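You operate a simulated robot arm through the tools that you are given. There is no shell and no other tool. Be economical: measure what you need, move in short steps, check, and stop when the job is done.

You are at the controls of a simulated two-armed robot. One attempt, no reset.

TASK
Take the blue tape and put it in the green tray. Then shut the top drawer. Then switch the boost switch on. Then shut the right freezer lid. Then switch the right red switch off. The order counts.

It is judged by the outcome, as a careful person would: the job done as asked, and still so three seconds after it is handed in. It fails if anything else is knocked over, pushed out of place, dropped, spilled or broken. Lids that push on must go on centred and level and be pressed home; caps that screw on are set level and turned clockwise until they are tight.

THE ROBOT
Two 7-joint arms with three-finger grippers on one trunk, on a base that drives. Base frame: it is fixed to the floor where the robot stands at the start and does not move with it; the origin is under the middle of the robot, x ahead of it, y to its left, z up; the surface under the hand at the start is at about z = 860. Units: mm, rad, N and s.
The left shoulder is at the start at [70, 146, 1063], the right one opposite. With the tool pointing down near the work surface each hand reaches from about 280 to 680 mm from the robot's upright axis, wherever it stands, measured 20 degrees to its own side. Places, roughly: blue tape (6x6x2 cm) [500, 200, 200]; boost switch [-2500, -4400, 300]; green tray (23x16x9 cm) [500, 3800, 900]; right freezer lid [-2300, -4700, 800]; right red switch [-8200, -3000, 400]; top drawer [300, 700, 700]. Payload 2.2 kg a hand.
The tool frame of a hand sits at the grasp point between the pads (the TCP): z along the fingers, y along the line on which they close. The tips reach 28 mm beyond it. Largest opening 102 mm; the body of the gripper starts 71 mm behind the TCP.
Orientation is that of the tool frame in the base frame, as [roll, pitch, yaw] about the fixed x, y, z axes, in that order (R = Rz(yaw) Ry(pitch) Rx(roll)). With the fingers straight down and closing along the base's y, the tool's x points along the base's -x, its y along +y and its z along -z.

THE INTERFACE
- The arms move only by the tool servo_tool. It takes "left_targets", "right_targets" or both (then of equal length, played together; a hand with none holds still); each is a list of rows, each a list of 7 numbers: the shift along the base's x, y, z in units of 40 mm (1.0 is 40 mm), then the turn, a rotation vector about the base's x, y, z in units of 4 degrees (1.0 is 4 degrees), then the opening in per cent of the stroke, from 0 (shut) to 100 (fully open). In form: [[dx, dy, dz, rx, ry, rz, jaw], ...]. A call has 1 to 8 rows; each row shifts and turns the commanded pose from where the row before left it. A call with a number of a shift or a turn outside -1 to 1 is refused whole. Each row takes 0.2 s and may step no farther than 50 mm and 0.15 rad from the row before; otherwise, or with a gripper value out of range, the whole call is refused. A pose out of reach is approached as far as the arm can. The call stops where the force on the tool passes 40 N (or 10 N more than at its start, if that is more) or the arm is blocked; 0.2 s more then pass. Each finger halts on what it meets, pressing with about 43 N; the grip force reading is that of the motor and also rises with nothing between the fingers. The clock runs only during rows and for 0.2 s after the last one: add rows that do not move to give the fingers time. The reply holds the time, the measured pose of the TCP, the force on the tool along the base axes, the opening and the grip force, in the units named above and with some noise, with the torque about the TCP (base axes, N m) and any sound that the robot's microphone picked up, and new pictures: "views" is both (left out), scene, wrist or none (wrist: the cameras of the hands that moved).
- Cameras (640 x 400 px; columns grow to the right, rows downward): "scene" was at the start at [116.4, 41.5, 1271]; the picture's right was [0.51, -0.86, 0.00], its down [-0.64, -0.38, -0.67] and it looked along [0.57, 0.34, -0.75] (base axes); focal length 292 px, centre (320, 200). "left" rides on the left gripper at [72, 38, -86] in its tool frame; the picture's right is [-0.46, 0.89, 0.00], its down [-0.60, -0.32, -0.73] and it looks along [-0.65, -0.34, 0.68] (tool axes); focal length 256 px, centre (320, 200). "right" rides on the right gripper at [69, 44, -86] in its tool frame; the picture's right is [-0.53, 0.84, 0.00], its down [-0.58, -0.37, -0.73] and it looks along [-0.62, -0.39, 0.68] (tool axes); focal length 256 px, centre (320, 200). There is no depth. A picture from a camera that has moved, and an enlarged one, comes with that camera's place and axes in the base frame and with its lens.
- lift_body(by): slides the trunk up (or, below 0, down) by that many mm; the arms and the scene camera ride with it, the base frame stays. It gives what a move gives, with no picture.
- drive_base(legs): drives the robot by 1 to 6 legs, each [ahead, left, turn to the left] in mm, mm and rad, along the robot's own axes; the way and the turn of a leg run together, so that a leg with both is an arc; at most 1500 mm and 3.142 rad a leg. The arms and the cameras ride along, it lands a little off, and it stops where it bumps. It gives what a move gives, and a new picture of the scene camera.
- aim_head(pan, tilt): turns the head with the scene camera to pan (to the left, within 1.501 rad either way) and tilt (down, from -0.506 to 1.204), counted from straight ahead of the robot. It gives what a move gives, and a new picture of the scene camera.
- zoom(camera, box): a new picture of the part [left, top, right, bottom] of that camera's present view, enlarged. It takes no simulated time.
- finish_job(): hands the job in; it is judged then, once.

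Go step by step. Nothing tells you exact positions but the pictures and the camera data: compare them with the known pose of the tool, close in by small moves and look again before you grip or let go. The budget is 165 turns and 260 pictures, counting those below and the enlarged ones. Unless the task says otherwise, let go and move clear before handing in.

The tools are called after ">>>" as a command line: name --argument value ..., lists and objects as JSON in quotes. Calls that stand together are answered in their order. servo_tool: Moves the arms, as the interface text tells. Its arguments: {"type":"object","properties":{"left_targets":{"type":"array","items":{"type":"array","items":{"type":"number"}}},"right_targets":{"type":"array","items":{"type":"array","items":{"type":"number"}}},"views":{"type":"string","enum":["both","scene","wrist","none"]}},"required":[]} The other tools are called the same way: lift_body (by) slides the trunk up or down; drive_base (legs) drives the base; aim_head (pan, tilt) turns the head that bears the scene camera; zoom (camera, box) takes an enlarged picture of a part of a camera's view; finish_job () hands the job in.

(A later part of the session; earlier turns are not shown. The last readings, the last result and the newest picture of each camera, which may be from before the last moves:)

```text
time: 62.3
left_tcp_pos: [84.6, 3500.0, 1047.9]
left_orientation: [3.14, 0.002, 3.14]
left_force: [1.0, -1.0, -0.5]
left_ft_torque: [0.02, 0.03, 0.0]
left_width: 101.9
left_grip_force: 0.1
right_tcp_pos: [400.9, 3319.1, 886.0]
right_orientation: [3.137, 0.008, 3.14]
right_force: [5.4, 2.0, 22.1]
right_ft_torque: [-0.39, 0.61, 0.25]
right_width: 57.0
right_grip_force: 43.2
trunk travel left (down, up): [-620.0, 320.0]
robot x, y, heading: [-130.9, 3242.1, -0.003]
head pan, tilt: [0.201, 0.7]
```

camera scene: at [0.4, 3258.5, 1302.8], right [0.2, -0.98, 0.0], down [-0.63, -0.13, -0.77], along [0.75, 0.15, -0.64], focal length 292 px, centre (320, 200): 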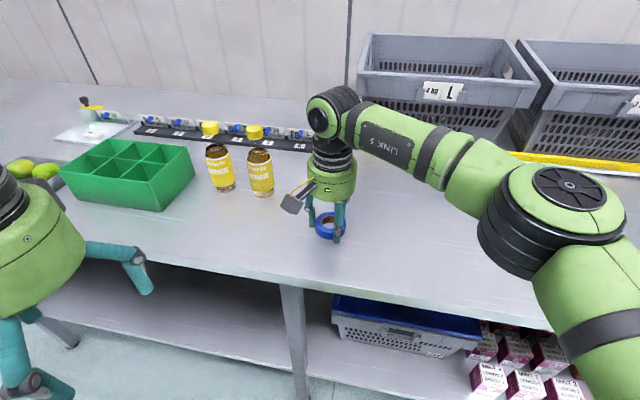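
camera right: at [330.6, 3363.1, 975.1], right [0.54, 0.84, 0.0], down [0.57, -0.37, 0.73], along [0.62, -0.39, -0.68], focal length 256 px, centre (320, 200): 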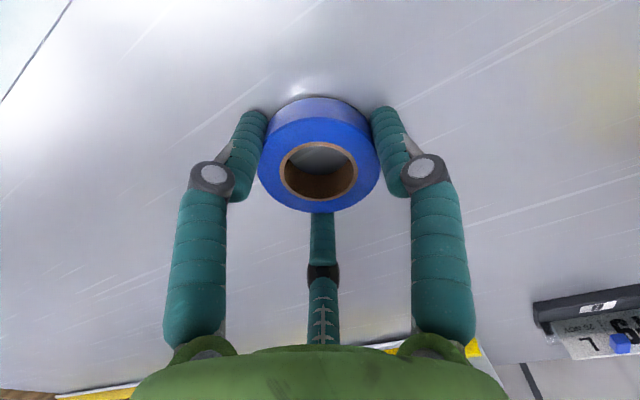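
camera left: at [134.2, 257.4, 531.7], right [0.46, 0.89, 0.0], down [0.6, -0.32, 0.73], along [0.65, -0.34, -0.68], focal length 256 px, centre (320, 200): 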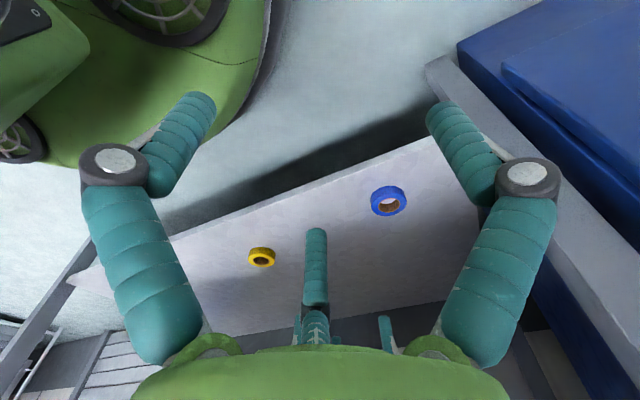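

It touches at TCP z≈886. I'll open, rise 10 mm and regrip on the upper half of the tape.

>>> servo_tool --right_targets '[[0, 0, 0.07, 0, 0, 0, 60], [0, 0, 0, 0, 0, 0, 75], [0, 0, 0.25, 0, 0, 0, 75], [0, 0, 0, 0, 0, 0, 50], [0, 0, 0, 0, 0, 0, 30], [0, 0, 0, 0, 0, 0, 20], [0, 0, 0, 0, 0, 0, 20]]' --views "wrist"

>>> servo_tool --right_targets '[[0, 0, 0.5, 0, 0, 0, 20], [0, 0, 0.5, 0, 0, 0, 20], [0, 0, 0, 0, 0, 0, 20]]'

```text
time: 63.9
left_tcp_pos: [86.9, 3500.6, 1046.1]
left_orientation: [-3.141, 0.0, 3.141]
left_force: [0.2, 0.0, 0.2]
left_ft_torque: [-0.01, 0.01, -0.02]
left_width: 101.9
left_grip_force: 0.1
right_tcp_pos: [399.7, 3319.4, 896.2]
right_orientation: [3.137, 0.003, 3.139]
right_force: [0.5, 0.2, 0.1]
right_ft_torque: [0.0, -0.06, -0.04]
right_width: 56.9
right_grip_force: 42.5
trunk travel left (down, up): [-620.0, 320.0]
robot x, y, heading: [-130.9, 3238.0, -0.0]
head pan, tilt: [0.201, 0.7]
camera right: at [330.4, 3363.2, 981.4], right [0.54, 0.84, 0.0], down [0.57, -0.37, 0.73], along [0.62, -0.39, -0.68], focal length 256 px, centre (320, 200)
```

right: 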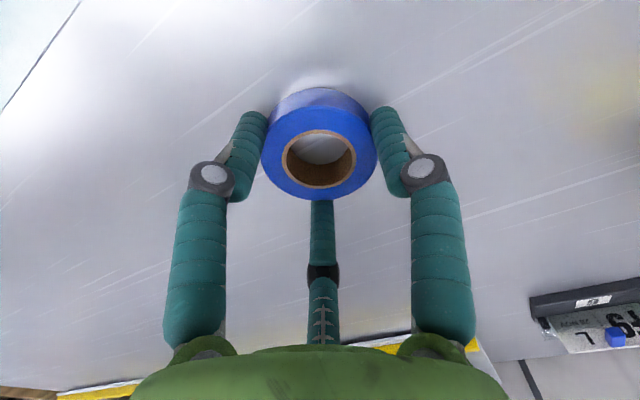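

```text
time: 64.7
left_tcp_pos: [87.2, 3500.7, 1046.1]
left_orientation: [-3.14, 0.0, 3.141]
left_force: [0.1, 0.5, 0.3]
left_ft_torque: [-0.02, 0.02, 0.02]
left_width: 101.7
left_grip_force: 0.1
right_tcp_pos: [399.2, 3318.9, 934.4]
right_orientation: [3.138, 0.001, 3.141]
right_force: [0.0, 0.2, 0.3]
right_ft_torque: [-0.03, -0.02, -0.01]
right_width: 56.9
right_grip_force: 43.3
trunk travel left (down, up): [-620.0, 320.0]
robot x, y, heading: [-128.0, 3243.9, -0.004]
head pan, tilt: [0.201, 0.7]
camera scene: at [0.9, 3258.9, 1302.7], right [0.2, -0.98, 0.0], down [-0.63, -0.13, -0.76], along [0.75, 0.15, -0.64], focal length 292 px, centre (320, 200)
camera right: at [329.5, 3363.6, 1021.1], right [0.54, 0.84, 0.0], down [0.57, -0.37, 0.73], along [0.62, -0.39, -0.68], focal length 256 px, centre (320, 200)
```

scene: 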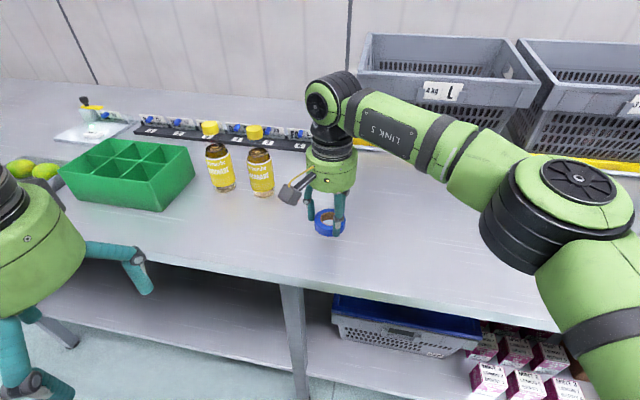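
right: 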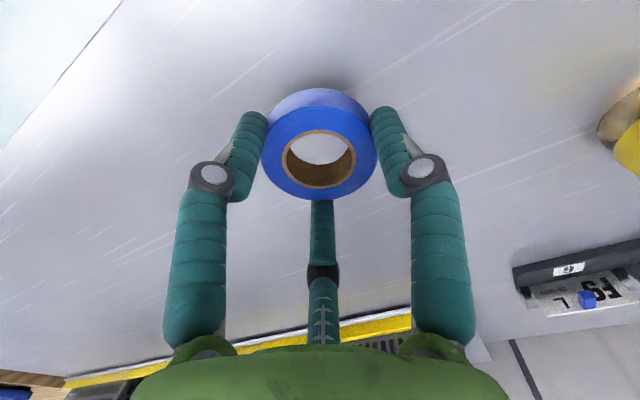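

Regripped and held. I'll raise the trunk for clearance and slide left to the tray.

>>> lift_body --by 200

>>> drive_base --legs '[[0, 505, 0], [35, 0, 0]]'

>>> servo_tool --right_targets '[[0, 0, 0, 0, 0, 0, 20]]' --views "wrist"

```text
time: 66.8
left_tcp_pos: [87.0, 3499.5, 1246.2]
left_orientation: [-3.14, -0.001, 3.14]
left_force: [0.8, -0.1, -0.4]
left_ft_torque: [-0.02, 0.0, -0.02]
left_width: 102.0
left_grip_force: 0.1
right_tcp_pos: [398.9, 3318.3, 1135.0]
right_orientation: [3.14, 0.004, -3.141]
right_force: [0.4, -0.8, -0.7]
right_ft_torque: [-0.01, 0.0, 0.01]
right_width: 57.0
right_grip_force: 43.3
trunk travel left (down, up): [-820.0, 120.0]
robot x, y, heading: [-131.9, 3242.4, -0.0]
head pan, tilt: [0.201, 0.7]
```

```text
time: 70.2
left_tcp_pos: [116.5, 3994.9, 1248.8]
left_orientation: [3.142, 0.008, 3.137]
left_force: [-1.6, -0.4, 0.3]
left_ft_torque: [0.02, -0.11, 0.0]
left_width: 102.2
left_grip_force: 0.1
right_tcp_pos: [427.3, 3813.8, 1139.2]
right_orientation: [3.139, 0.011, 3.136]
right_force: [-2.2, 0.0, -0.2]
right_ft_torque: [-0.02, -0.08, 0.01]
right_width: 57.1
right_grip_force: 42.6
trunk travel left (down, up): [-820.0, 120.0]
robot x, y, heading: [-97.9, 3737.5, -0.007]
head pan, tilt: [0.201, 0.7]
camera scene: at [26.5, 3754.4, 1503.8], right [0.19, -0.98, 0.0], down [-0.63, -0.12, -0.77], along [0.75, 0.15, -0.64], focal length 292 px, centre (320, 200)
```

scene: 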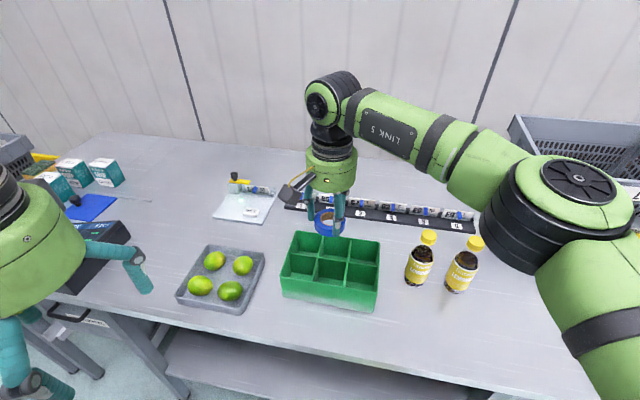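

```text
time: 70.6
left_tcp_pos: [125.7, 3996.5, 1246.1]
left_orientation: [-3.141, -0.002, 3.134]
left_force: [-0.3, -0.3, 0.3]
left_ft_torque: [-0.03, 0.03, 0.0]
left_width: 102.0
left_grip_force: 0.0
right_tcp_pos: [438.2, 3814.0, 1134.8]
right_orientation: [3.139, -0.001, 3.134]
right_force: [0.2, 0.0, -0.9]
right_ft_torque: [0.02, 0.01, -0.02]
right_width: 57.0
right_grip_force: 43.5
trunk travel left (down, up): [-820.0, 120.0]
robot x, y, heading: [-97.6, 3734.8, -0.012]
head pan, tilt: [0.201, 0.7]
camera right: at [367.5, 3858.6, 1220.2], right [0.54, 0.84, 0.0], down [0.57, -0.37, 0.73], along [0.62, -0.39, -0.68], focal length 256 px, centre (320, 200)
```

right: 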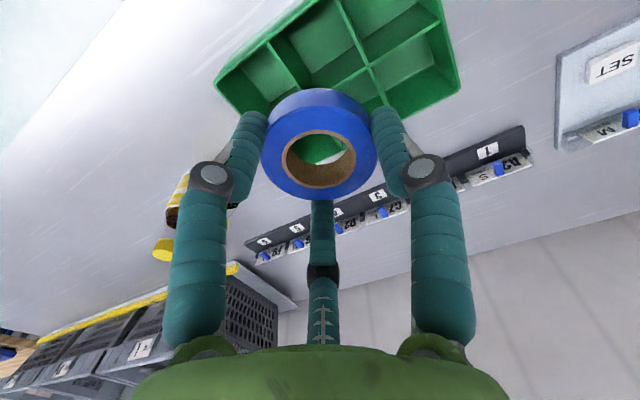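

>>> zoom --camera "scene" --box '[260, 200, 400, 320]'

```text
3.33 times, centred on (330, 260) of scene
camera zoom: at [38.9, 3755.7, 1502.5], right [0.19, -0.98, 0.0], down [-0.63, -0.12, -0.76], along [0.75, 0.15, -0.65], focal length 974 px, centre (287, 0)
```

zoom: 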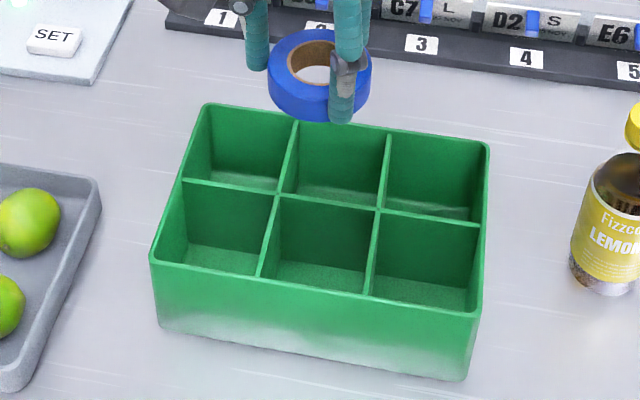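

The front-middle cell centre is about (435, 3813), and the hand is almost right over it. I'll lower to just above the rim.

>>> servo_tool --right_targets '[[-0.07, 0, -1, 0, 0, 0, 20], [0, 0, -1, 0, 0, 0, 20], [0, 0, -1, 0, 0, 0, 20], [0, 0, 0, 0, 0, 0, 20]]'

>>> zoom --camera "scene" --box '[260, 200, 400, 320]'

```text
time: 71.6
left_tcp_pos: [123.4, 3996.1, 1245.8]
left_orientation: [-3.141, 0.001, 3.134]
left_force: [0.1, -0.3, -1.3]
left_ft_torque: [0.0, 0.0, -0.01]
left_width: 101.9
left_grip_force: 0.1
right_tcp_pos: [430.0, 3814.3, 1014.2]
right_orientation: [3.137, 0.0, 3.136]
right_force: [-0.3, 0.0, -1.0]
right_ft_torque: [0.01, -0.03, -0.02]
right_width: 56.5
right_grip_force: 43.7
trunk travel left (down, up): [-820.0, 120.0]
robot x, y, heading: [-96.3, 3737.5, -0.011]
head pan, tilt: [0.201, 0.7]
camera scene: at [36.3, 3755.1, 1502.7], right [0.19, -0.98, 0.0], down [-0.63, -0.12, -0.76], along [0.75, 0.15, -0.64], focal length 292 px, centre (320, 200)
camera right: at [360.8, 3858.7, 1099.8], right [0.54, 0.84, 0.0], down [0.57, -0.37, 0.73], along [0.62, -0.39, -0.68], focal length 256 px, centre (320, 200)
```

scene: 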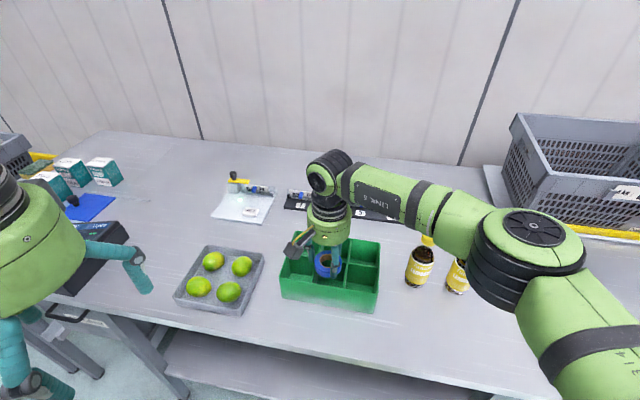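
right: 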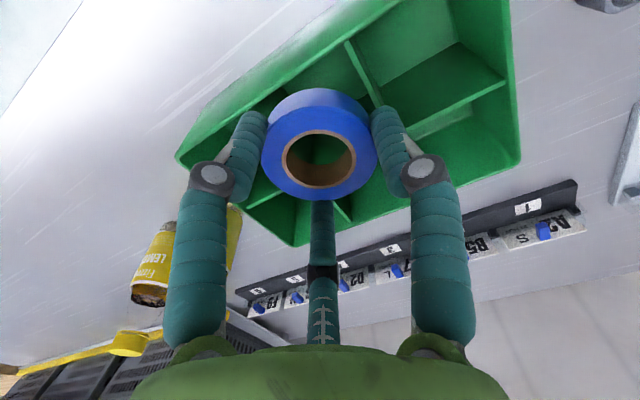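

```text
3.33 times, centred on (330, 260) of scene
camera zoom: at [36.3, 3755.1, 1502.7], right [0.19, -0.98, 0.0], down [-0.63, -0.12, -0.76], along [0.75, 0.15, -0.64], focal length 974 px, centre (287, 0)
```

zoom: 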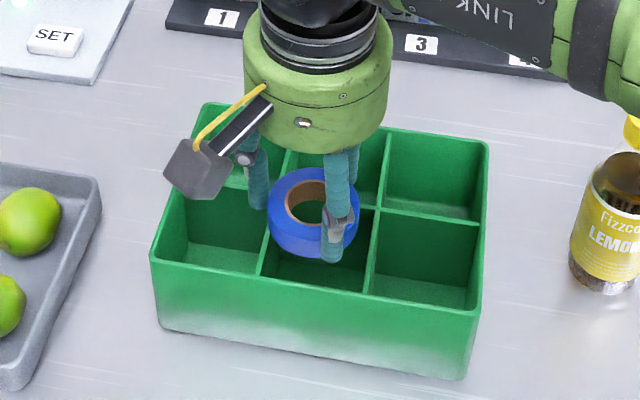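

I need a small correction of +4 mm in x and -5 mm in y, then lower to just above the rim.

>>> servo_tool --right_targets '[[0.1, -0.13, -0.2, 0, 0, 0, 20], [0, 0, -0.2, 0, 0, 0, 20], [0, 0, 0, 0, 0, 0, 20]]' --views "wrist"

>>> zoom --camera "scene" --box '[290, 220, 380, 300]'

```text
time: 72.4
left_tcp_pos: [124.7, 3996.6, 1246.2]
left_orientation: [3.141, 0.001, 3.134]
left_force: [0.3, -0.7, 0.0]
left_ft_torque: [-0.03, -0.03, -0.01]
left_width: 102.1
left_grip_force: 0.1
right_tcp_pos: [434.6, 3808.5, 999.9]
right_orientation: [3.141, 0.003, 3.137]
right_force: [-0.1, 0.2, -0.4]
right_ft_torque: [-0.03, -0.02, 0.02]
right_width: 56.7
right_grip_force: 42.3
trunk travel left (down, up): [-820.0, 120.0]
robot x, y, heading: [-96.0, 3738.3, -0.004]
head pan, tilt: [0.201, 0.7]
camera right: at [365.0, 3853.5, 1085.2], right [0.54, 0.84, 0.0], down [0.57, -0.37, 0.73], along [0.62, -0.39, -0.68], focal length 256 px, centre (320, 200)
```

right: 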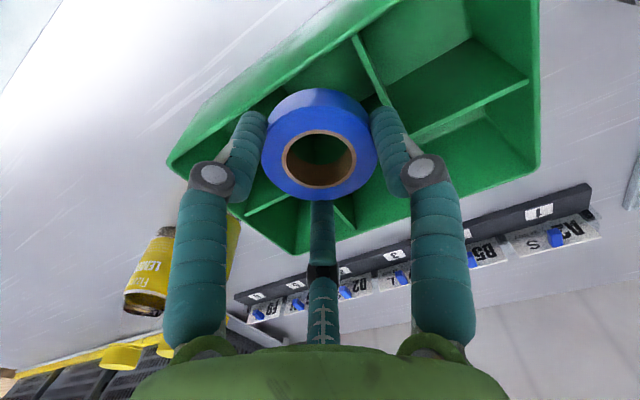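

```text
5.00 times, centred on (335, 260) of scene
camera zoom: at [36.1, 3755.3, 1502.8], right [0.19, -0.98, 0.0], down [-0.63, -0.12, -0.76], along [0.75, 0.15, -0.64], focal length 1460 px, centre (245, -100)
```

zoom: 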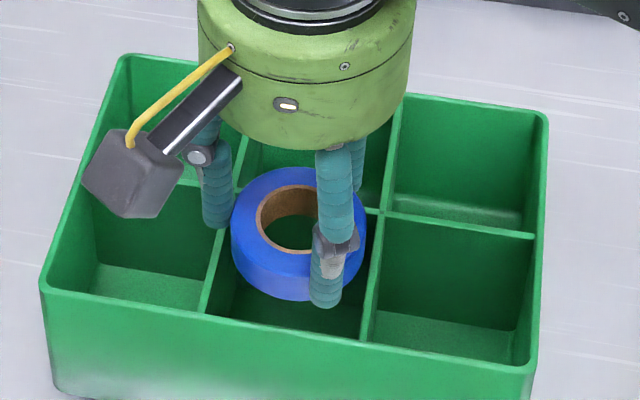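

Prediction and picture agree to about 1 mm. I'll insert the tape's lower edge about 8 mm into the cell.

>>> servo_tool --right_targets '[[0, 0, -0.2, 0, 0, 0, 20], [0, 0, -0.2, 0, 0, 0, 20], [0, 0, -0.1, 0, 0, 0, 20], [0, 0, 0, 0, 0, 0, 20]]' --views "wrist"

>>> zoom --camera "scene" --box '[290, 220, 380, 300]'

```text
time: 73.4
left_tcp_pos: [122.9, 3995.8, 1246.1]
left_orientation: [3.14, 0.0, 3.134]
left_force: [0.4, -0.7, 0.1]
left_ft_torque: [0.0, 0.01, -0.04]
left_width: 102.0
left_grip_force: 0.1
right_tcp_pos: [433.9, 3808.3, 978.6]
right_orientation: [3.139, 0.0, 3.135]
right_force: [-1.1, -0.4, -0.5]
right_ft_torque: [0.0, 0.01, 0.01]
right_width: 56.9
right_grip_force: 42.8
trunk travel left (down, up): [-820.0, 120.0]
robot x, y, heading: [-95.7, 3739.5, -0.006]
head pan, tilt: [0.201, 0.7]
camera right: at [365.8, 3852.9, 1065.0], right [0.54, 0.84, 0.0], down [0.57, -0.37, 0.73], along [0.62, -0.39, -0.68], focal length 256 px, centre (320, 200)
```

right: 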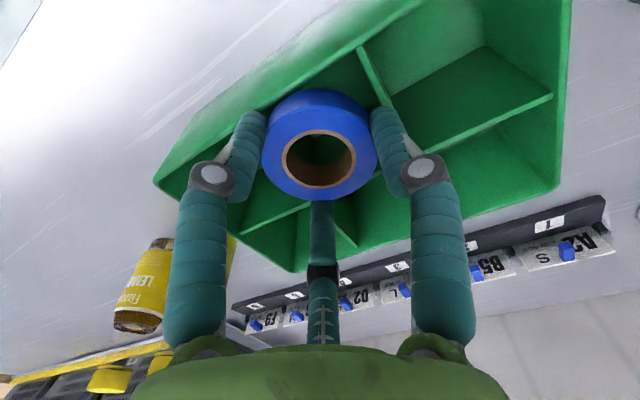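

```text
5.00 times, centred on (335, 260) of scene
camera zoom: at [36.2, 3755.1, 1502.7], right [0.19, -0.98, 0.0], down [-0.63, -0.12, -0.76], along [0.75, 0.15, -0.64], focal length 1460 px, centre (245, -100)
```

zoom: 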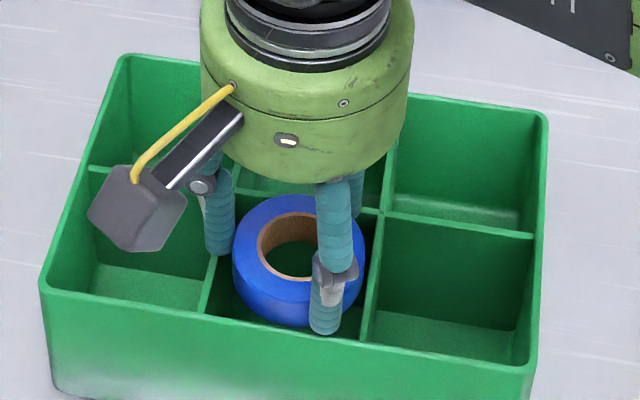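

>>> servo_tool --right_targets '[[0, 0, -0.08, 0, 0, 0, 20], [0, 0, -0.05, 0, 0, 0, 20], [0, 0, 0, 0, 0, 0, 20]]' --views "none"

>>> zoom --camera "scene" --box '[290, 220, 380, 300]'

```text
time: 74.2
left_tcp_pos: [123.9, 3996.2, 1248.1]
left_orientation: [-3.14, 0.0, 3.134]
left_force: [-0.4, 0.2, -0.7]
left_ft_torque: [-0.01, 0.01, -0.02]
left_width: 101.8
left_grip_force: 0.0
right_tcp_pos: [436.1, 3808.5, 974.4]
right_orientation: [3.138, 0.005, 3.137]
right_force: [0.2, -0.6, -0.5]
right_ft_torque: [0.04, -0.03, -0.02]
right_width: 57.1
right_grip_force: 42.8
trunk travel left (down, up): [-820.0, 120.0]
robot x, y, heading: [-96.4, 3739.3, -0.005]
head pan, tilt: [0.201, 0.7]
```

```text
5.00 times, centred on (335, 260) of scene
camera zoom: at [36.2, 3755.1, 1502.7], right [0.19, -0.98, 0.0], down [-0.63, -0.12, -0.76], along [0.75, 0.15, -0.64], focal length 1460 px, centre (245, -100)
```

zoom: 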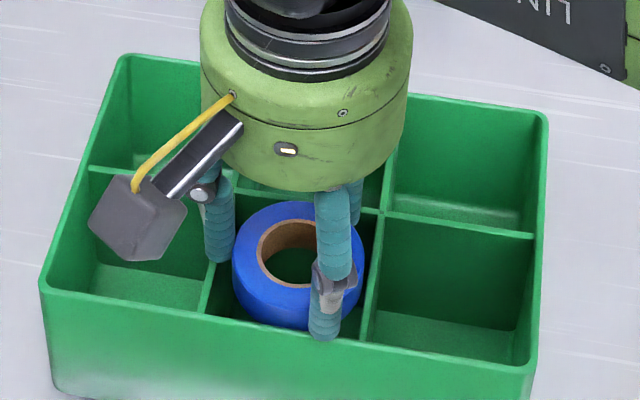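

The tape is inside the cell by about 10 mm with no contact force. I'll rise 4 mm so the tips clear the rim, then open.

>>> servo_tool --right_targets '[[0, 0, 0.1, 0, 0, 0, 20], [0, 0, 0, 0, 0, 0, 65], [0, 0, 0, 0, 0, 0, 90], [0, 0, 0.5, 0, 0, 0, 100], [0, 0, 1, 0, 0, 0, 100], [0, 0, 1, 0, 0, 0, 100], [0, 0, 0, 0, 0, 0, 100]]' --views "wrist"

>>> zoom --camera "scene" --box '[260, 200, 400, 320]'

```text
time: 75.8
left_tcp_pos: [123.6, 3996.3, 1246.8]
left_orientation: [-3.142, 0.0, 3.135]
left_force: [0.1, -1.0, 0.3]
left_ft_torque: [0.02, 0.01, 0.01]
left_width: 102.0
left_grip_force: 0.1
right_tcp_pos: [436.0, 3808.1, 1078.2]
right_orientation: [3.137, 0.001, 3.134]
right_force: [-0.9, 0.1, -0.7]
right_ft_torque: [0.0, 0.01, 0.0]
right_width: 101.9
right_grip_force: 0.0
trunk travel left (down, up): [-820.0, 120.0]
robot x, y, heading: [-96.7, 3740.1, -0.003]
head pan, tilt: [0.201, 0.7]
camera right: at [366.7, 3852.0, 1163.6], right [0.54, 0.84, 0.0], down [0.57, -0.37, 0.73], along [0.62, -0.39, -0.68], focal length 256 px, centre (320, 200)
```

right: 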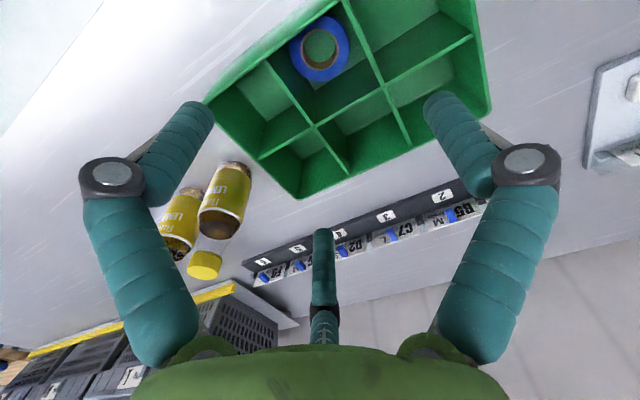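

```text
3.33 times, centred on (330, 260) of scene
camera zoom: at [36.5, 3755.2, 1502.7], right [0.19, -0.98, 0.0], down [-0.63, -0.12, -0.76], along [0.75, 0.15, -0.64], focal length 974 px, centre (287, 0)
```

zoom: 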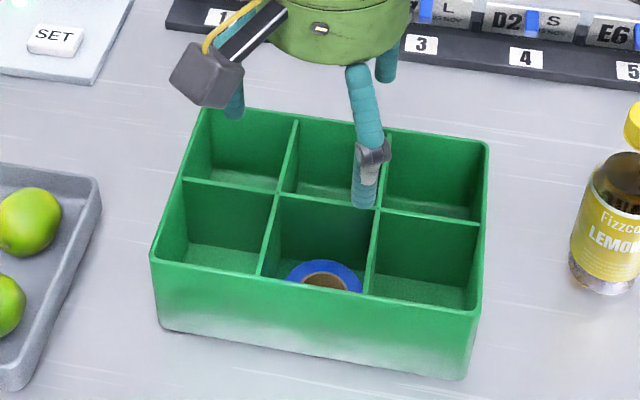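

The tape is flat in the tray's cell. Next is the top drawer: I'll back out and slide back to it.

>>> drive_base --legs '[[-370, 0, 0], [0, -1500, 0], [0, -1500, 0]]'

>>> lift_body --by -300

>>> aim_head --pan 0.0 --tilt 0.6

```text
time: 92.2
left_tcp_pos: [-283.4, 1027.9, 1246.0]
left_orientation: [-3.141, 0.0, -3.13]
left_force: [-0.6, 0.7, 0.2]
left_ft_torque: [-0.04, 0.04, 0.01]
left_width: 102.1
left_grip_force: 0.1
right_tcp_pos: [31.9, 845.6, 1077.8]
right_orientation: [3.137, 0.003, -3.127]
right_force: [0.3, -0.3, -0.2]
right_ft_torque: [-0.01, -0.01, 0.0]
right_width: 101.9
right_grip_force: 0.0
trunk travel left (down, up): [-820.0, 120.0]
robot x, y, heading: [-498.8, 765.2, 0.017]
head pan, tilt: [0.201, 0.7]
camera scene: at [-366.7, 785.9, 1502.7], right [0.21, -0.98, 0.0], down [-0.63, -0.14, -0.76], along [0.75, 0.16, -0.64], focal length 292 px, centre (320, 200)
```

scene: 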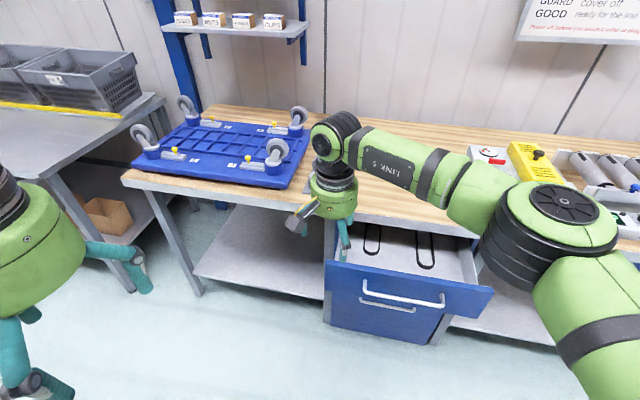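

```text
time: 95.2
left_tcp_pos: [-283.2, 1027.3, 946.4]
left_orientation: [-3.141, 0.001, -3.128]
left_force: [-0.8, -0.6, -0.9]
left_ft_torque: [-0.03, 0.03, 0.01]
left_width: 101.4
left_grip_force: 0.0
right_tcp_pos: [31.3, 845.5, 777.2]
right_orientation: [3.139, 0.003, -3.127]
right_force: [-0.5, -0.5, 0.4]
right_ft_torque: [0.01, 0.01, 0.0]
right_width: 101.8
right_grip_force: 0.2
trunk travel left (down, up): [-520.0, 420.0]
robot x, y, heading: [-495.5, 765.7, 0.015]
head pan, tilt: [0.201, 0.7]
```

```text
time: 95.9
left_tcp_pos: [-284.5, 1028.1, 947.1]
left_orientation: [3.141, 0.0, -3.129]
left_force: [-0.2, 0.0, -0.1]
left_ft_torque: [0.02, -0.02, 0.01]
left_width: 102.2
left_grip_force: 0.0
right_tcp_pos: [33.3, 844.7, 778.3]
right_orientation: [3.138, 0.003, -3.128]
right_force: [-0.7, -0.1, -0.4]
right_ft_torque: [-0.01, -0.02, 0.0]
right_width: 102.0
right_grip_force: 0.1
trunk travel left (down, up): [-520.0, 420.0]
robot x, y, heading: [-498.8, 763.6, 0.011]
head pan, tilt: [0.0, 0.6]
camera scene: at [-361.3, 768.5, 1211.4], right [0.01, -1.0, 0.0], down [-0.57, -0.01, -0.82], along [0.82, 0.01, -0.57], focal length 292 px, centre (320, 200)
```

scene: 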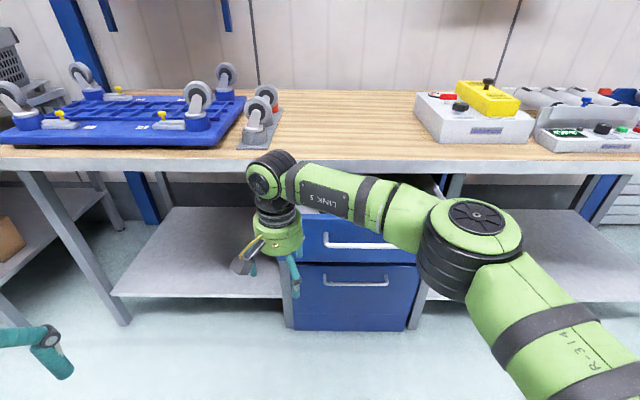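

The drawer front spans about y 405–880, z 667–799 at x≈190. I'll bring the right hand to its middle with the fingers closed and turn the tool to point ahead.

>>> servo_tool --right_targets '[[0, -0.8, 0, 0, -1, 0, 50], [0, -0.8, 0, 0, -1, 0, 0], [0, -0.8, 0, 0, -1, 0, 0], [0, -0.8, 0, 0, -1, 0, 0], [0, -0.8, 0, 0, -1, 0, 0], [0, -0.8, 0, 0, -1, 0, 0], [0, -0.5, -0.2, 0, -1, 0, 0], [0, 0, -0.2, 0, -1, 0, 0]]' --views "none"

>>> servo_tool --right_targets '[[0, 0, -0.2, 0, -1, 0, 0], [0, 0, -0.2, 0, -1, 0, 0], [0, 0, -0.2, 0, -1, 0, 0], [0, 0, -0.2, 0, -1, 0, 0], [0, 0, -0.2, 0, -1, 0, 0], [0, 0, -0.2, 0, -1, 0, 0], [0, 0, -0.2, 0, -1, 0, 0], [0, 0, 0, 0, -1, 0, 0]]' --views "scene"

```text
time: 97.7
left_tcp_pos: [-284.8, 1027.6, 946.7]
left_orientation: [-3.14, -0.002, -3.128]
left_force: [-0.1, -0.4, -0.6]
left_ft_torque: [-0.03, 0.03, 0.02]
left_width: 102.0
left_grip_force: 0.0
right_tcp_pos: [31.9, 632.2, 760.9]
right_orientation: [-3.137, 0.563, -3.125]
right_force: [-0.3, -0.5, 0.1]
right_ft_torque: [-0.02, 0.0, -0.01]
right_width: 2.1
right_grip_force: 32.0
trunk travel left (down, up): [-520.0, 420.0]
robot x, y, heading: [-501.9, 767.5, 0.02]
head pan, tilt: [0.0, 0.6]
```

```text
time: 99.5
left_tcp_pos: [-284.6, 1029.7, 945.5]
left_orientation: [-3.14, 0.001, -3.128]
left_force: [-1.0, -0.1, -0.1]
left_ft_torque: [-0.02, 0.03, -0.03]
left_width: 102.1
left_grip_force: 0.1
right_tcp_pos: [24.9, 660.9, 717.5]
right_orientation: [3.101, 0.924, -3.13]
right_force: [-1.0, 0.1, 0.1]
right_ft_torque: [0.0, -0.06, -0.03]
right_width: 2.2
right_grip_force: 31.3
right hand out of reach, approached as far as the arm can: row 6, 7, 8
trunk travel left (down, up): [-520.0, 420.0]
robot x, y, heading: [-496.4, 766.0, 0.011]
head pan, tilt: [0.0, 0.6]
camera scene: at [-361.2, 770.2, 1211.3], right [0.01, -1.0, 0.0], down [-0.56, -0.01, -0.82], along [0.82, 0.01, -0.57], focal length 292 px, centre (320, 200)
```

scene: 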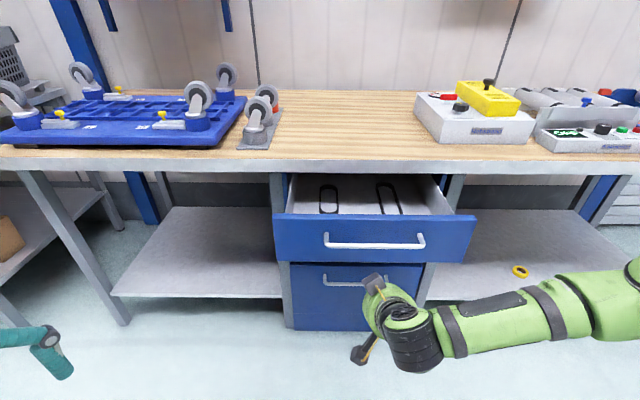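

The drawer is clear in view: handle at about z 740, centre y≈650. I'll extend the hand a bit and keep turning it level.

>>> servo_tool --right_targets '[[0.6, -0.1, -0.1, 0, 0, 0, 0], [0.6, -0.1, -0.1, 0, -0.5, 0, 0], [0.6, -0.1, -0.1, 0, -1, 0, 0], [0.3, 0, 0, 0, -1, 0, 0], [0, 0, 0, 0, -1, 0, 0], [0, 0, 0, 0, -1, 0, 0], [0, 0, 0, 0, -1, 0, 0]]' --views "scene"

```text
time: 101.1
left_tcp_pos: [-284.2, 1027.8, 946.1]
left_orientation: [3.14, 0.0, -3.129]
left_force: [0.5, 0.3, 0.0]
left_ft_torque: [-0.01, -0.03, -0.01]
left_width: 101.8
left_grip_force: 0.0
right_tcp_pos: [86.6, 719.8, 768.3]
right_orientation: [-3.076, 1.362, -3.079]
right_force: [0.1, -0.9, -0.2]
right_ft_torque: [0.01, 0.0, 0.02]
right_width: 2.1
right_grip_force: 31.7
right hand out of reach, approached as far as the arm can: row 2, 3, 4, 5, 6, 7
trunk travel left (down, up): [-520.0, 420.0]
robot x, y, heading: [-499.7, 769.1, 0.015]
head pan, tilt: [0.0, 0.6]
camera scene: at [-361.5, 768.8, 1211.4], right [0.01, -1.0, 0.0], down [-0.56, -0.01, -0.83], along [0.83, 0.01, -0.56], focal length 292 px, centre (320, 200)
```

scene: 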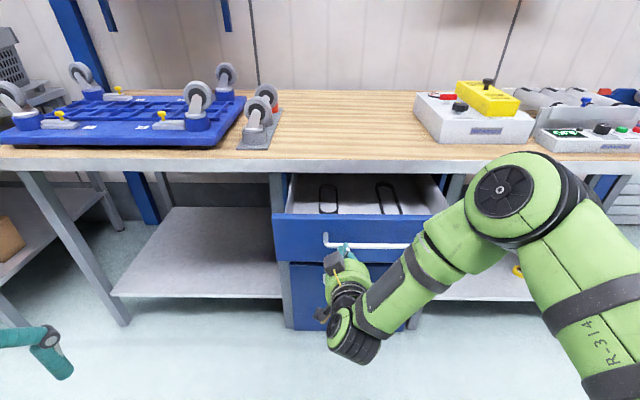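

The tool is now nearly level. I'll back off slightly, shift right, lower the trunk, and then look.

>>> drive_base --legs '[[-60, -75, -0.015]]'

>>> lift_body --by -82

>>> drive_base --legs '[[70, 0, 0]]'

```text
time: 102.2
left_tcp_pos: [-338.4, 950.9, 945.8]
left_orientation: [-3.141, 0.001, 3.14]
left_force: [0.6, -0.9, -0.2]
left_ft_torque: [-0.02, -0.03, 0.02]
left_width: 101.9
left_grip_force: 0.0
right_tcp_pos: [28.1, 637.2, 768.1]
right_orientation: [-3.075, 1.362, -3.092]
right_force: [0.2, -0.6, -0.4]
right_ft_torque: [-0.01, 0.01, 0.01]
right_width: 1.9
right_grip_force: 31.4
trunk travel left (down, up): [-520.0, 420.0]
robot x, y, heading: [-554.8, 690.0, -0.008]
head pan, tilt: [0.0, 0.6]
camera scene: at [-419.2, 691.3, 1211.4], right [0.0, -1.0, 0.0], down [-0.56, 0.0, -0.83], along [0.83, 0.0, -0.56], focal length 292 px, centre (320, 200)
```

scene: 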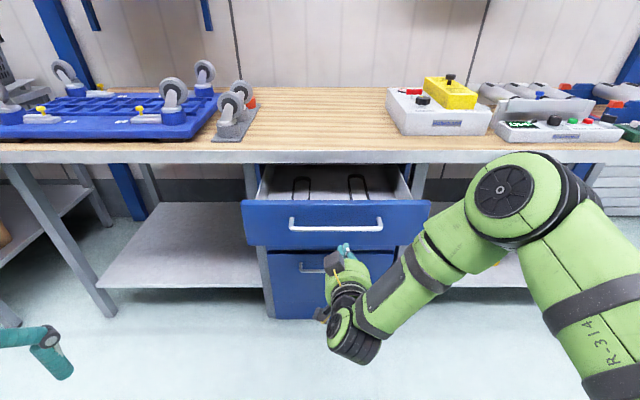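

```text
time: 103.4
left_tcp_pos: [-337.9, 950.8, 864.3]
left_orientation: [3.141, 0.0, 3.14]
left_force: [0.0, 0.0, -0.9]
left_ft_torque: [0.0, -0.01, 0.0]
left_width: 101.9
left_grip_force: 0.0
right_tcp_pos: [28.4, 637.1, 685.3]
right_orientation: [-3.077, 1.359, -3.093]
right_force: [-0.9, 0.9, 0.3]
right_ft_torque: [0.0, -0.04, 0.02]
right_width: 2.1
right_grip_force: 31.2
trunk travel left (down, up): [-438.0, 502.0]
robot x, y, heading: [-558.7, 691.5, 0.001]
head pan, tilt: [0.0, 0.6]
```

```text
time: 104.4
left_tcp_pos: [-270.7, 950.9, 863.9]
left_orientation: [3.141, -0.001, 3.14]
left_force: [0.7, -0.1, 0.7]
left_ft_torque: [0.0, 0.04, 0.02]
left_width: 102.2
left_grip_force: 0.0
right_tcp_pos: [96.6, 637.2, 684.9]
right_orientation: [-3.075, 1.358, -3.092]
right_force: [0.6, 0.2, -0.2]
right_ft_torque: [-0.03, 0.0, -0.02]
right_width: 2.0
right_grip_force: 30.9
trunk travel left (down, up): [-438.0, 502.0]
robot x, y, heading: [-488.5, 690.9, -0.004]
head pan, tilt: [0.0, 0.6]
camera scene: at [-350.8, 691.5, 1129.3], right [0.0, -1.0, 0.0], down [-0.57, 0.0, -0.82], along [0.82, 0.0, -0.57], focal length 292 px, centre (320, 200)
```

scene: 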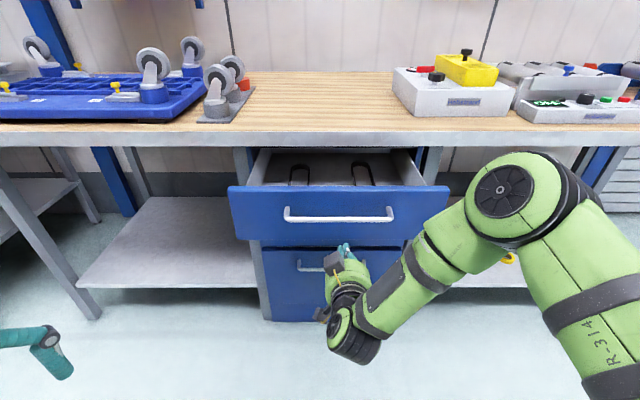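

I'll drive forward gently to contact the drawer face below the handle.

>>> drive_base --legs '[[60, 0, 0]]'

>>> zoom --camera "scene" --box '[220, 150, 460, 300]'

```text
time: 105.4
left_tcp_pos: [-211.5, 950.2, 864.5]
left_orientation: [-3.14, 0.0, 3.138]
left_force: [0.5, -0.3, -0.5]
left_ft_torque: [0.01, 0.04, -0.01]
left_width: 102.2
left_grip_force: 0.1
right_tcp_pos: [155.8, 636.5, 684.0]
right_orientation: [-3.075, 1.358, -3.09]
right_force: [0.2, 0.5, 0.3]
right_ft_torque: [0.03, -0.05, 0.01]
right_width: 2.5
right_grip_force: 31.4
trunk travel left (down, up): [-438.0, 502.0]
robot x, y, heading: [-427.9, 688.2, -0.001]
head pan, tilt: [0.0, 0.6]
camera scene: at [-291.2, 691.5, 1129.3], right [0.0, -1.0, 0.0], down [-0.57, 0.0, -0.82], along [0.82, 0.0, -0.57], focal length 292 px, centre (320, 200)
```

scene: 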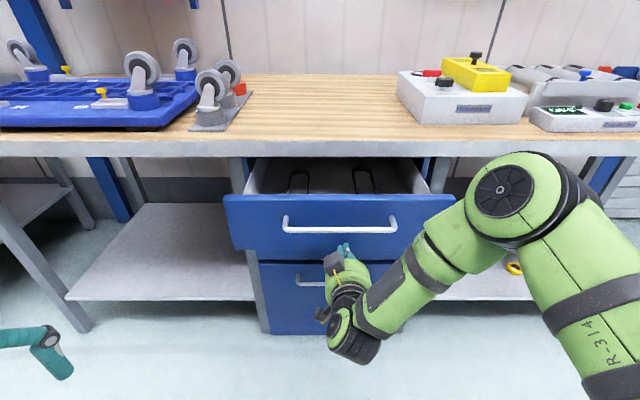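

```text
2.67 times, centred on (340, 225) of scene
camera zoom: at [-291.2, 691.5, 1129.3], right [0.0, -1.0, 0.0], down [-0.57, 0.0, -0.82], along [0.82, 0.0, -0.57], focal length 779 px, centre (267, 133)
```

zoom: 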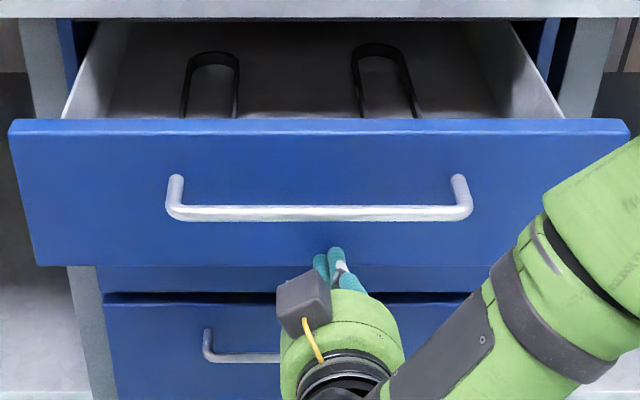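

The tips are near the face, about 20 mm above its bottom edge. I'll raise 15 mm and continue.

>>> lift_body --by 15

>>> drive_base --legs '[[60, 0, 0]]'

```text
time: 106.0
left_tcp_pos: [-211.1, 950.0, 878.9]
left_orientation: [3.14, 0.0, 3.14]
left_force: [-0.1, -0.3, 0.5]
left_ft_torque: [-0.03, 0.01, 0.03]
left_width: 101.8
left_grip_force: 0.1
right_tcp_pos: [156.8, 637.9, 700.5]
right_orientation: [-3.075, 1.36, -3.09]
right_force: [-0.2, 0.0, 0.0]
right_ft_torque: [-0.01, 0.0, -0.03]
right_width: 2.1
right_grip_force: 31.3
trunk travel left (down, up): [-453.0, 487.0]
robot x, y, heading: [-428.5, 690.3, 0.002]
head pan, tilt: [0.0, 0.6]
```

```text
time: 107.0
left_tcp_pos: [-151.4, 950.0, 879.6]
left_orientation: [3.141, -0.003, 3.14]
left_force: [0.7, -1.2, -0.6]
left_ft_torque: [0.02, 0.02, -0.01]
left_width: 102.1
left_grip_force: 0.1
right_tcp_pos: [214.9, 637.0, 699.8]
right_orientation: [-3.075, 1.359, -3.09]
right_force: [-0.7, -0.1, -0.5]
right_ft_torque: [-0.01, -0.01, -0.02]
right_width: 2.0
right_grip_force: 31.1
trunk travel left (down, up): [-453.0, 487.0]
robot x, y, heading: [-369.5, 693.2, 0.002]
head pan, tilt: [0.0, 0.6]
camera scene: at [-232.4, 691.6, 1144.2], right [0.0, -1.0, 0.0], down [-0.57, 0.0, -0.82], along [0.82, 0.0, -0.57], focal length 292 px, centre (320, 200)
```

scene: 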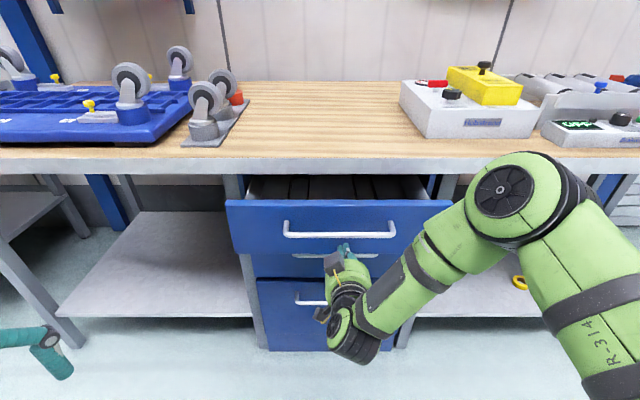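

The drawer is closing as I push. I'll continue.

>>> drive_base --legs '[[70, 0, 0]]'

```text
time: 108.0
left_tcp_pos: [-82.5, 950.4, 878.9]
left_orientation: [-3.141, 0.001, -3.141]
left_force: [0.3, 0.0, 0.3]
left_ft_torque: [0.03, 0.04, 0.03]
left_width: 102.0
left_grip_force: 0.1
right_tcp_pos: [283.5, 637.8, 700.1]
right_orientation: [-3.075, 1.357, -3.09]
right_force: [1.1, -0.1, 0.6]
right_ft_torque: [0.01, 0.01, 0.0]
right_width: 2.2
right_grip_force: 31.7
trunk travel left (down, up): [-453.0, 487.0]
robot x, y, heading: [-300.6, 690.4, -0.004]
head pan, tilt: [0.0, 0.6]
camera scene: at [-163.5, 691.7, 1144.2], right [0.0, -1.0, 0.0], down [-0.57, 0.0, -0.82], along [0.82, 0.0, -0.57], focal length 292 px, centre (320, 200)
```

scene: 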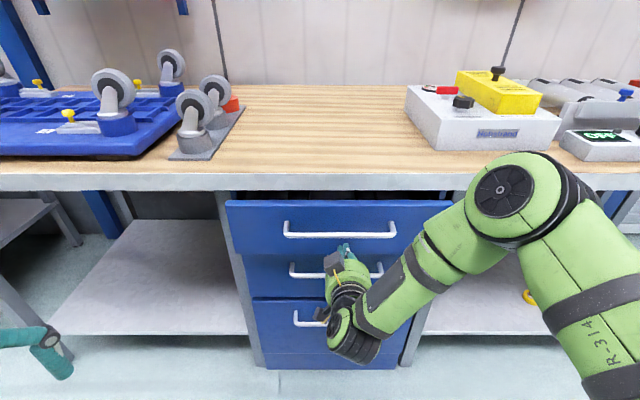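

>>> drive_base --legs '[[40, 0, 0]]'

>>> zoom --camera "scene" --box '[200, 170, 480, 345]'

```text
time: 108.8
left_tcp_pos: [-44.4, 949.8, 879.4]
left_orientation: [-3.142, -0.001, 3.14]
left_force: [-0.3, 0.6, 0.3]
left_ft_torque: [0.0, 0.02, 0.01]
left_width: 101.9
left_grip_force: 0.1
right_tcp_pos: [324.3, 639.6, 700.6]
right_orientation: [-3.076, 1.357, -3.088]
right_force: [-0.5, 0.7, 0.4]
right_ft_torque: [-0.01, 0.02, 0.03]
right_width: 2.2
right_grip_force: 31.5
trunk travel left (down, up): [-453.0, 487.0]
robot x, y, heading: [-263.3, 690.5, -0.004]
head pan, tilt: [0.0, 0.6]
camera scene: at [-124.4, 691.8, 1144.2], right [0.0, -1.0, 0.0], down [-0.57, 0.0, -0.82], along [0.82, 0.0, -0.57], focal length 292 px, centre (320, 200)
```

scene: 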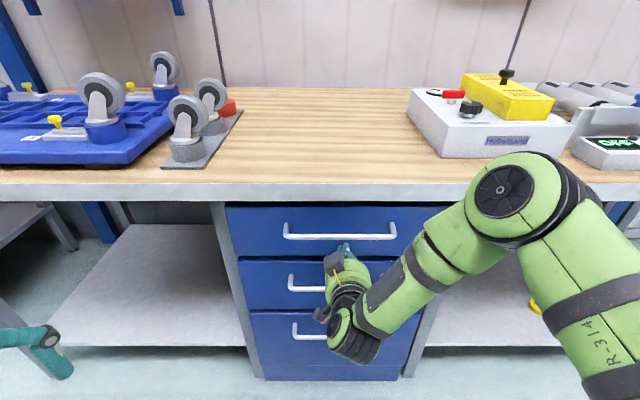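

```text
2.29 times, centred on (340, 258) of scene
camera zoom: at [-124.4, 691.8, 1144.2], right [0.0, -1.0, 0.0], down [-0.57, 0.0, -0.82], along [0.82, 0.0, -0.57], focal length 668 px, centre (274, 69)
```

zoom: 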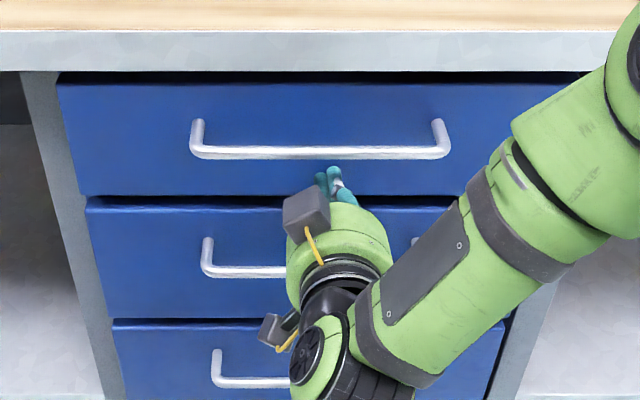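

>>> drive_base --legs '[[25, 0, 0]]'

>>> zoom --camera "scene" --box '[200, 170, 480, 345]'

```text
time: 109.7
left_tcp_pos: [-33.9, 950.4, 880.0]
left_orientation: [-3.141, 0.003, 3.139]
left_force: [-0.7, -1.0, 0.2]
left_ft_torque: [0.02, -0.01, -0.01]
left_width: 101.8
left_grip_force: 0.0
right_tcp_pos: [328.6, 640.2, 699.6]
right_orientation: [-3.079, 1.354, -3.089]
right_force: [-13.4, -1.2, 4.4]
right_ft_torque: [-0.03, -0.22, -0.09]
right_width: 2.0
right_grip_force: 31.3
trunk travel left (down, up): [-453.0, 487.0]
robot x, y, heading: [-252.6, 692.0, 0.003]
head pan, tilt: [0.0, 0.6]
stopped in leg 1: the force on the tool passed its limit at 66 N (the readings are from after the stop); the commanded pose is now the measured one
camera scene: at [-115.7, 691.3, 1144.7], right [0.0, -1.0, 0.0], down [-0.56, 0.0, -0.83], along [0.83, 0.0, -0.56], focal length 292 px, centre (320, 200)
```

scene: 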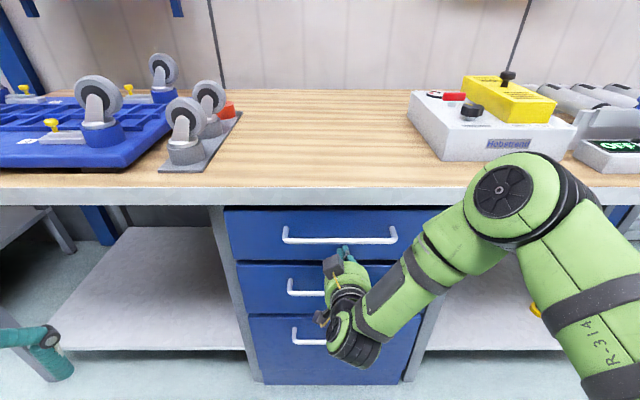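

```text
2.29 times, centred on (340, 258) of scene
camera zoom: at [-115.7, 691.3, 1144.7], right [0.0, -1.0, 0.0], down [-0.56, 0.0, -0.83], along [0.83, 0.0, -0.56], focal length 668 px, centre (274, 69)
```

zoom: 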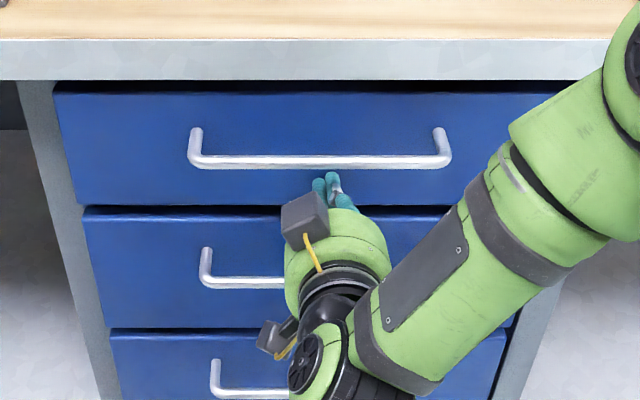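

It hit a firm stop at 66 N. I'll back off and check from an angle that the drawer is fully shut.

>>> drive_base --legs '[[-300, 0, 0]]'

>>> zoom --camera "scene" --box '[200, 130, 480, 305]'

```text
time: 111.7
left_tcp_pos: [-334.8, 949.7, 878.9]
left_orientation: [3.141, 0.0, -3.139]
left_force: [-0.9, 0.7, 0.7]
left_ft_torque: [0.01, -0.02, 0.01]
left_width: 102.1
left_grip_force: 0.1
right_tcp_pos: [28.9, 639.9, 698.2]
right_orientation: [-3.077, 1.352, -3.087]
right_force: [0.7, -0.2, 0.0]
right_ft_torque: [-0.04, 0.03, 0.0]
right_width: 2.3
right_grip_force: 31.2
trunk travel left (down, up): [-453.0, 487.0]
robot x, y, heading: [-552.9, 691.5, 0.001]
head pan, tilt: [0.0, 0.6]
camera scene: at [-415.6, 691.5, 1144.4], right [0.0, -1.0, 0.0], down [-0.56, 0.0, -0.83], along [0.83, 0.0, -0.56], focal length 292 px, centre (320, 200)
```

scene: 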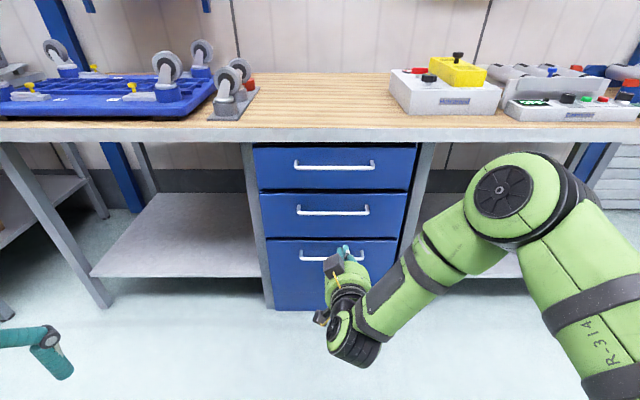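

```text
2.29 times, centred on (340, 218) of scene
camera zoom: at [-415.6, 691.5, 1144.4], right [0.0, -1.0, 0.0], down [-0.56, 0.0, -0.83], along [0.83, 0.0, -0.56], focal length 668 px, centre (274, 160)
```

zoom: 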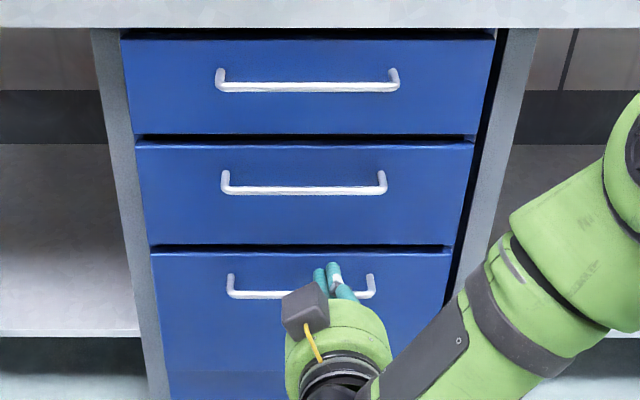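

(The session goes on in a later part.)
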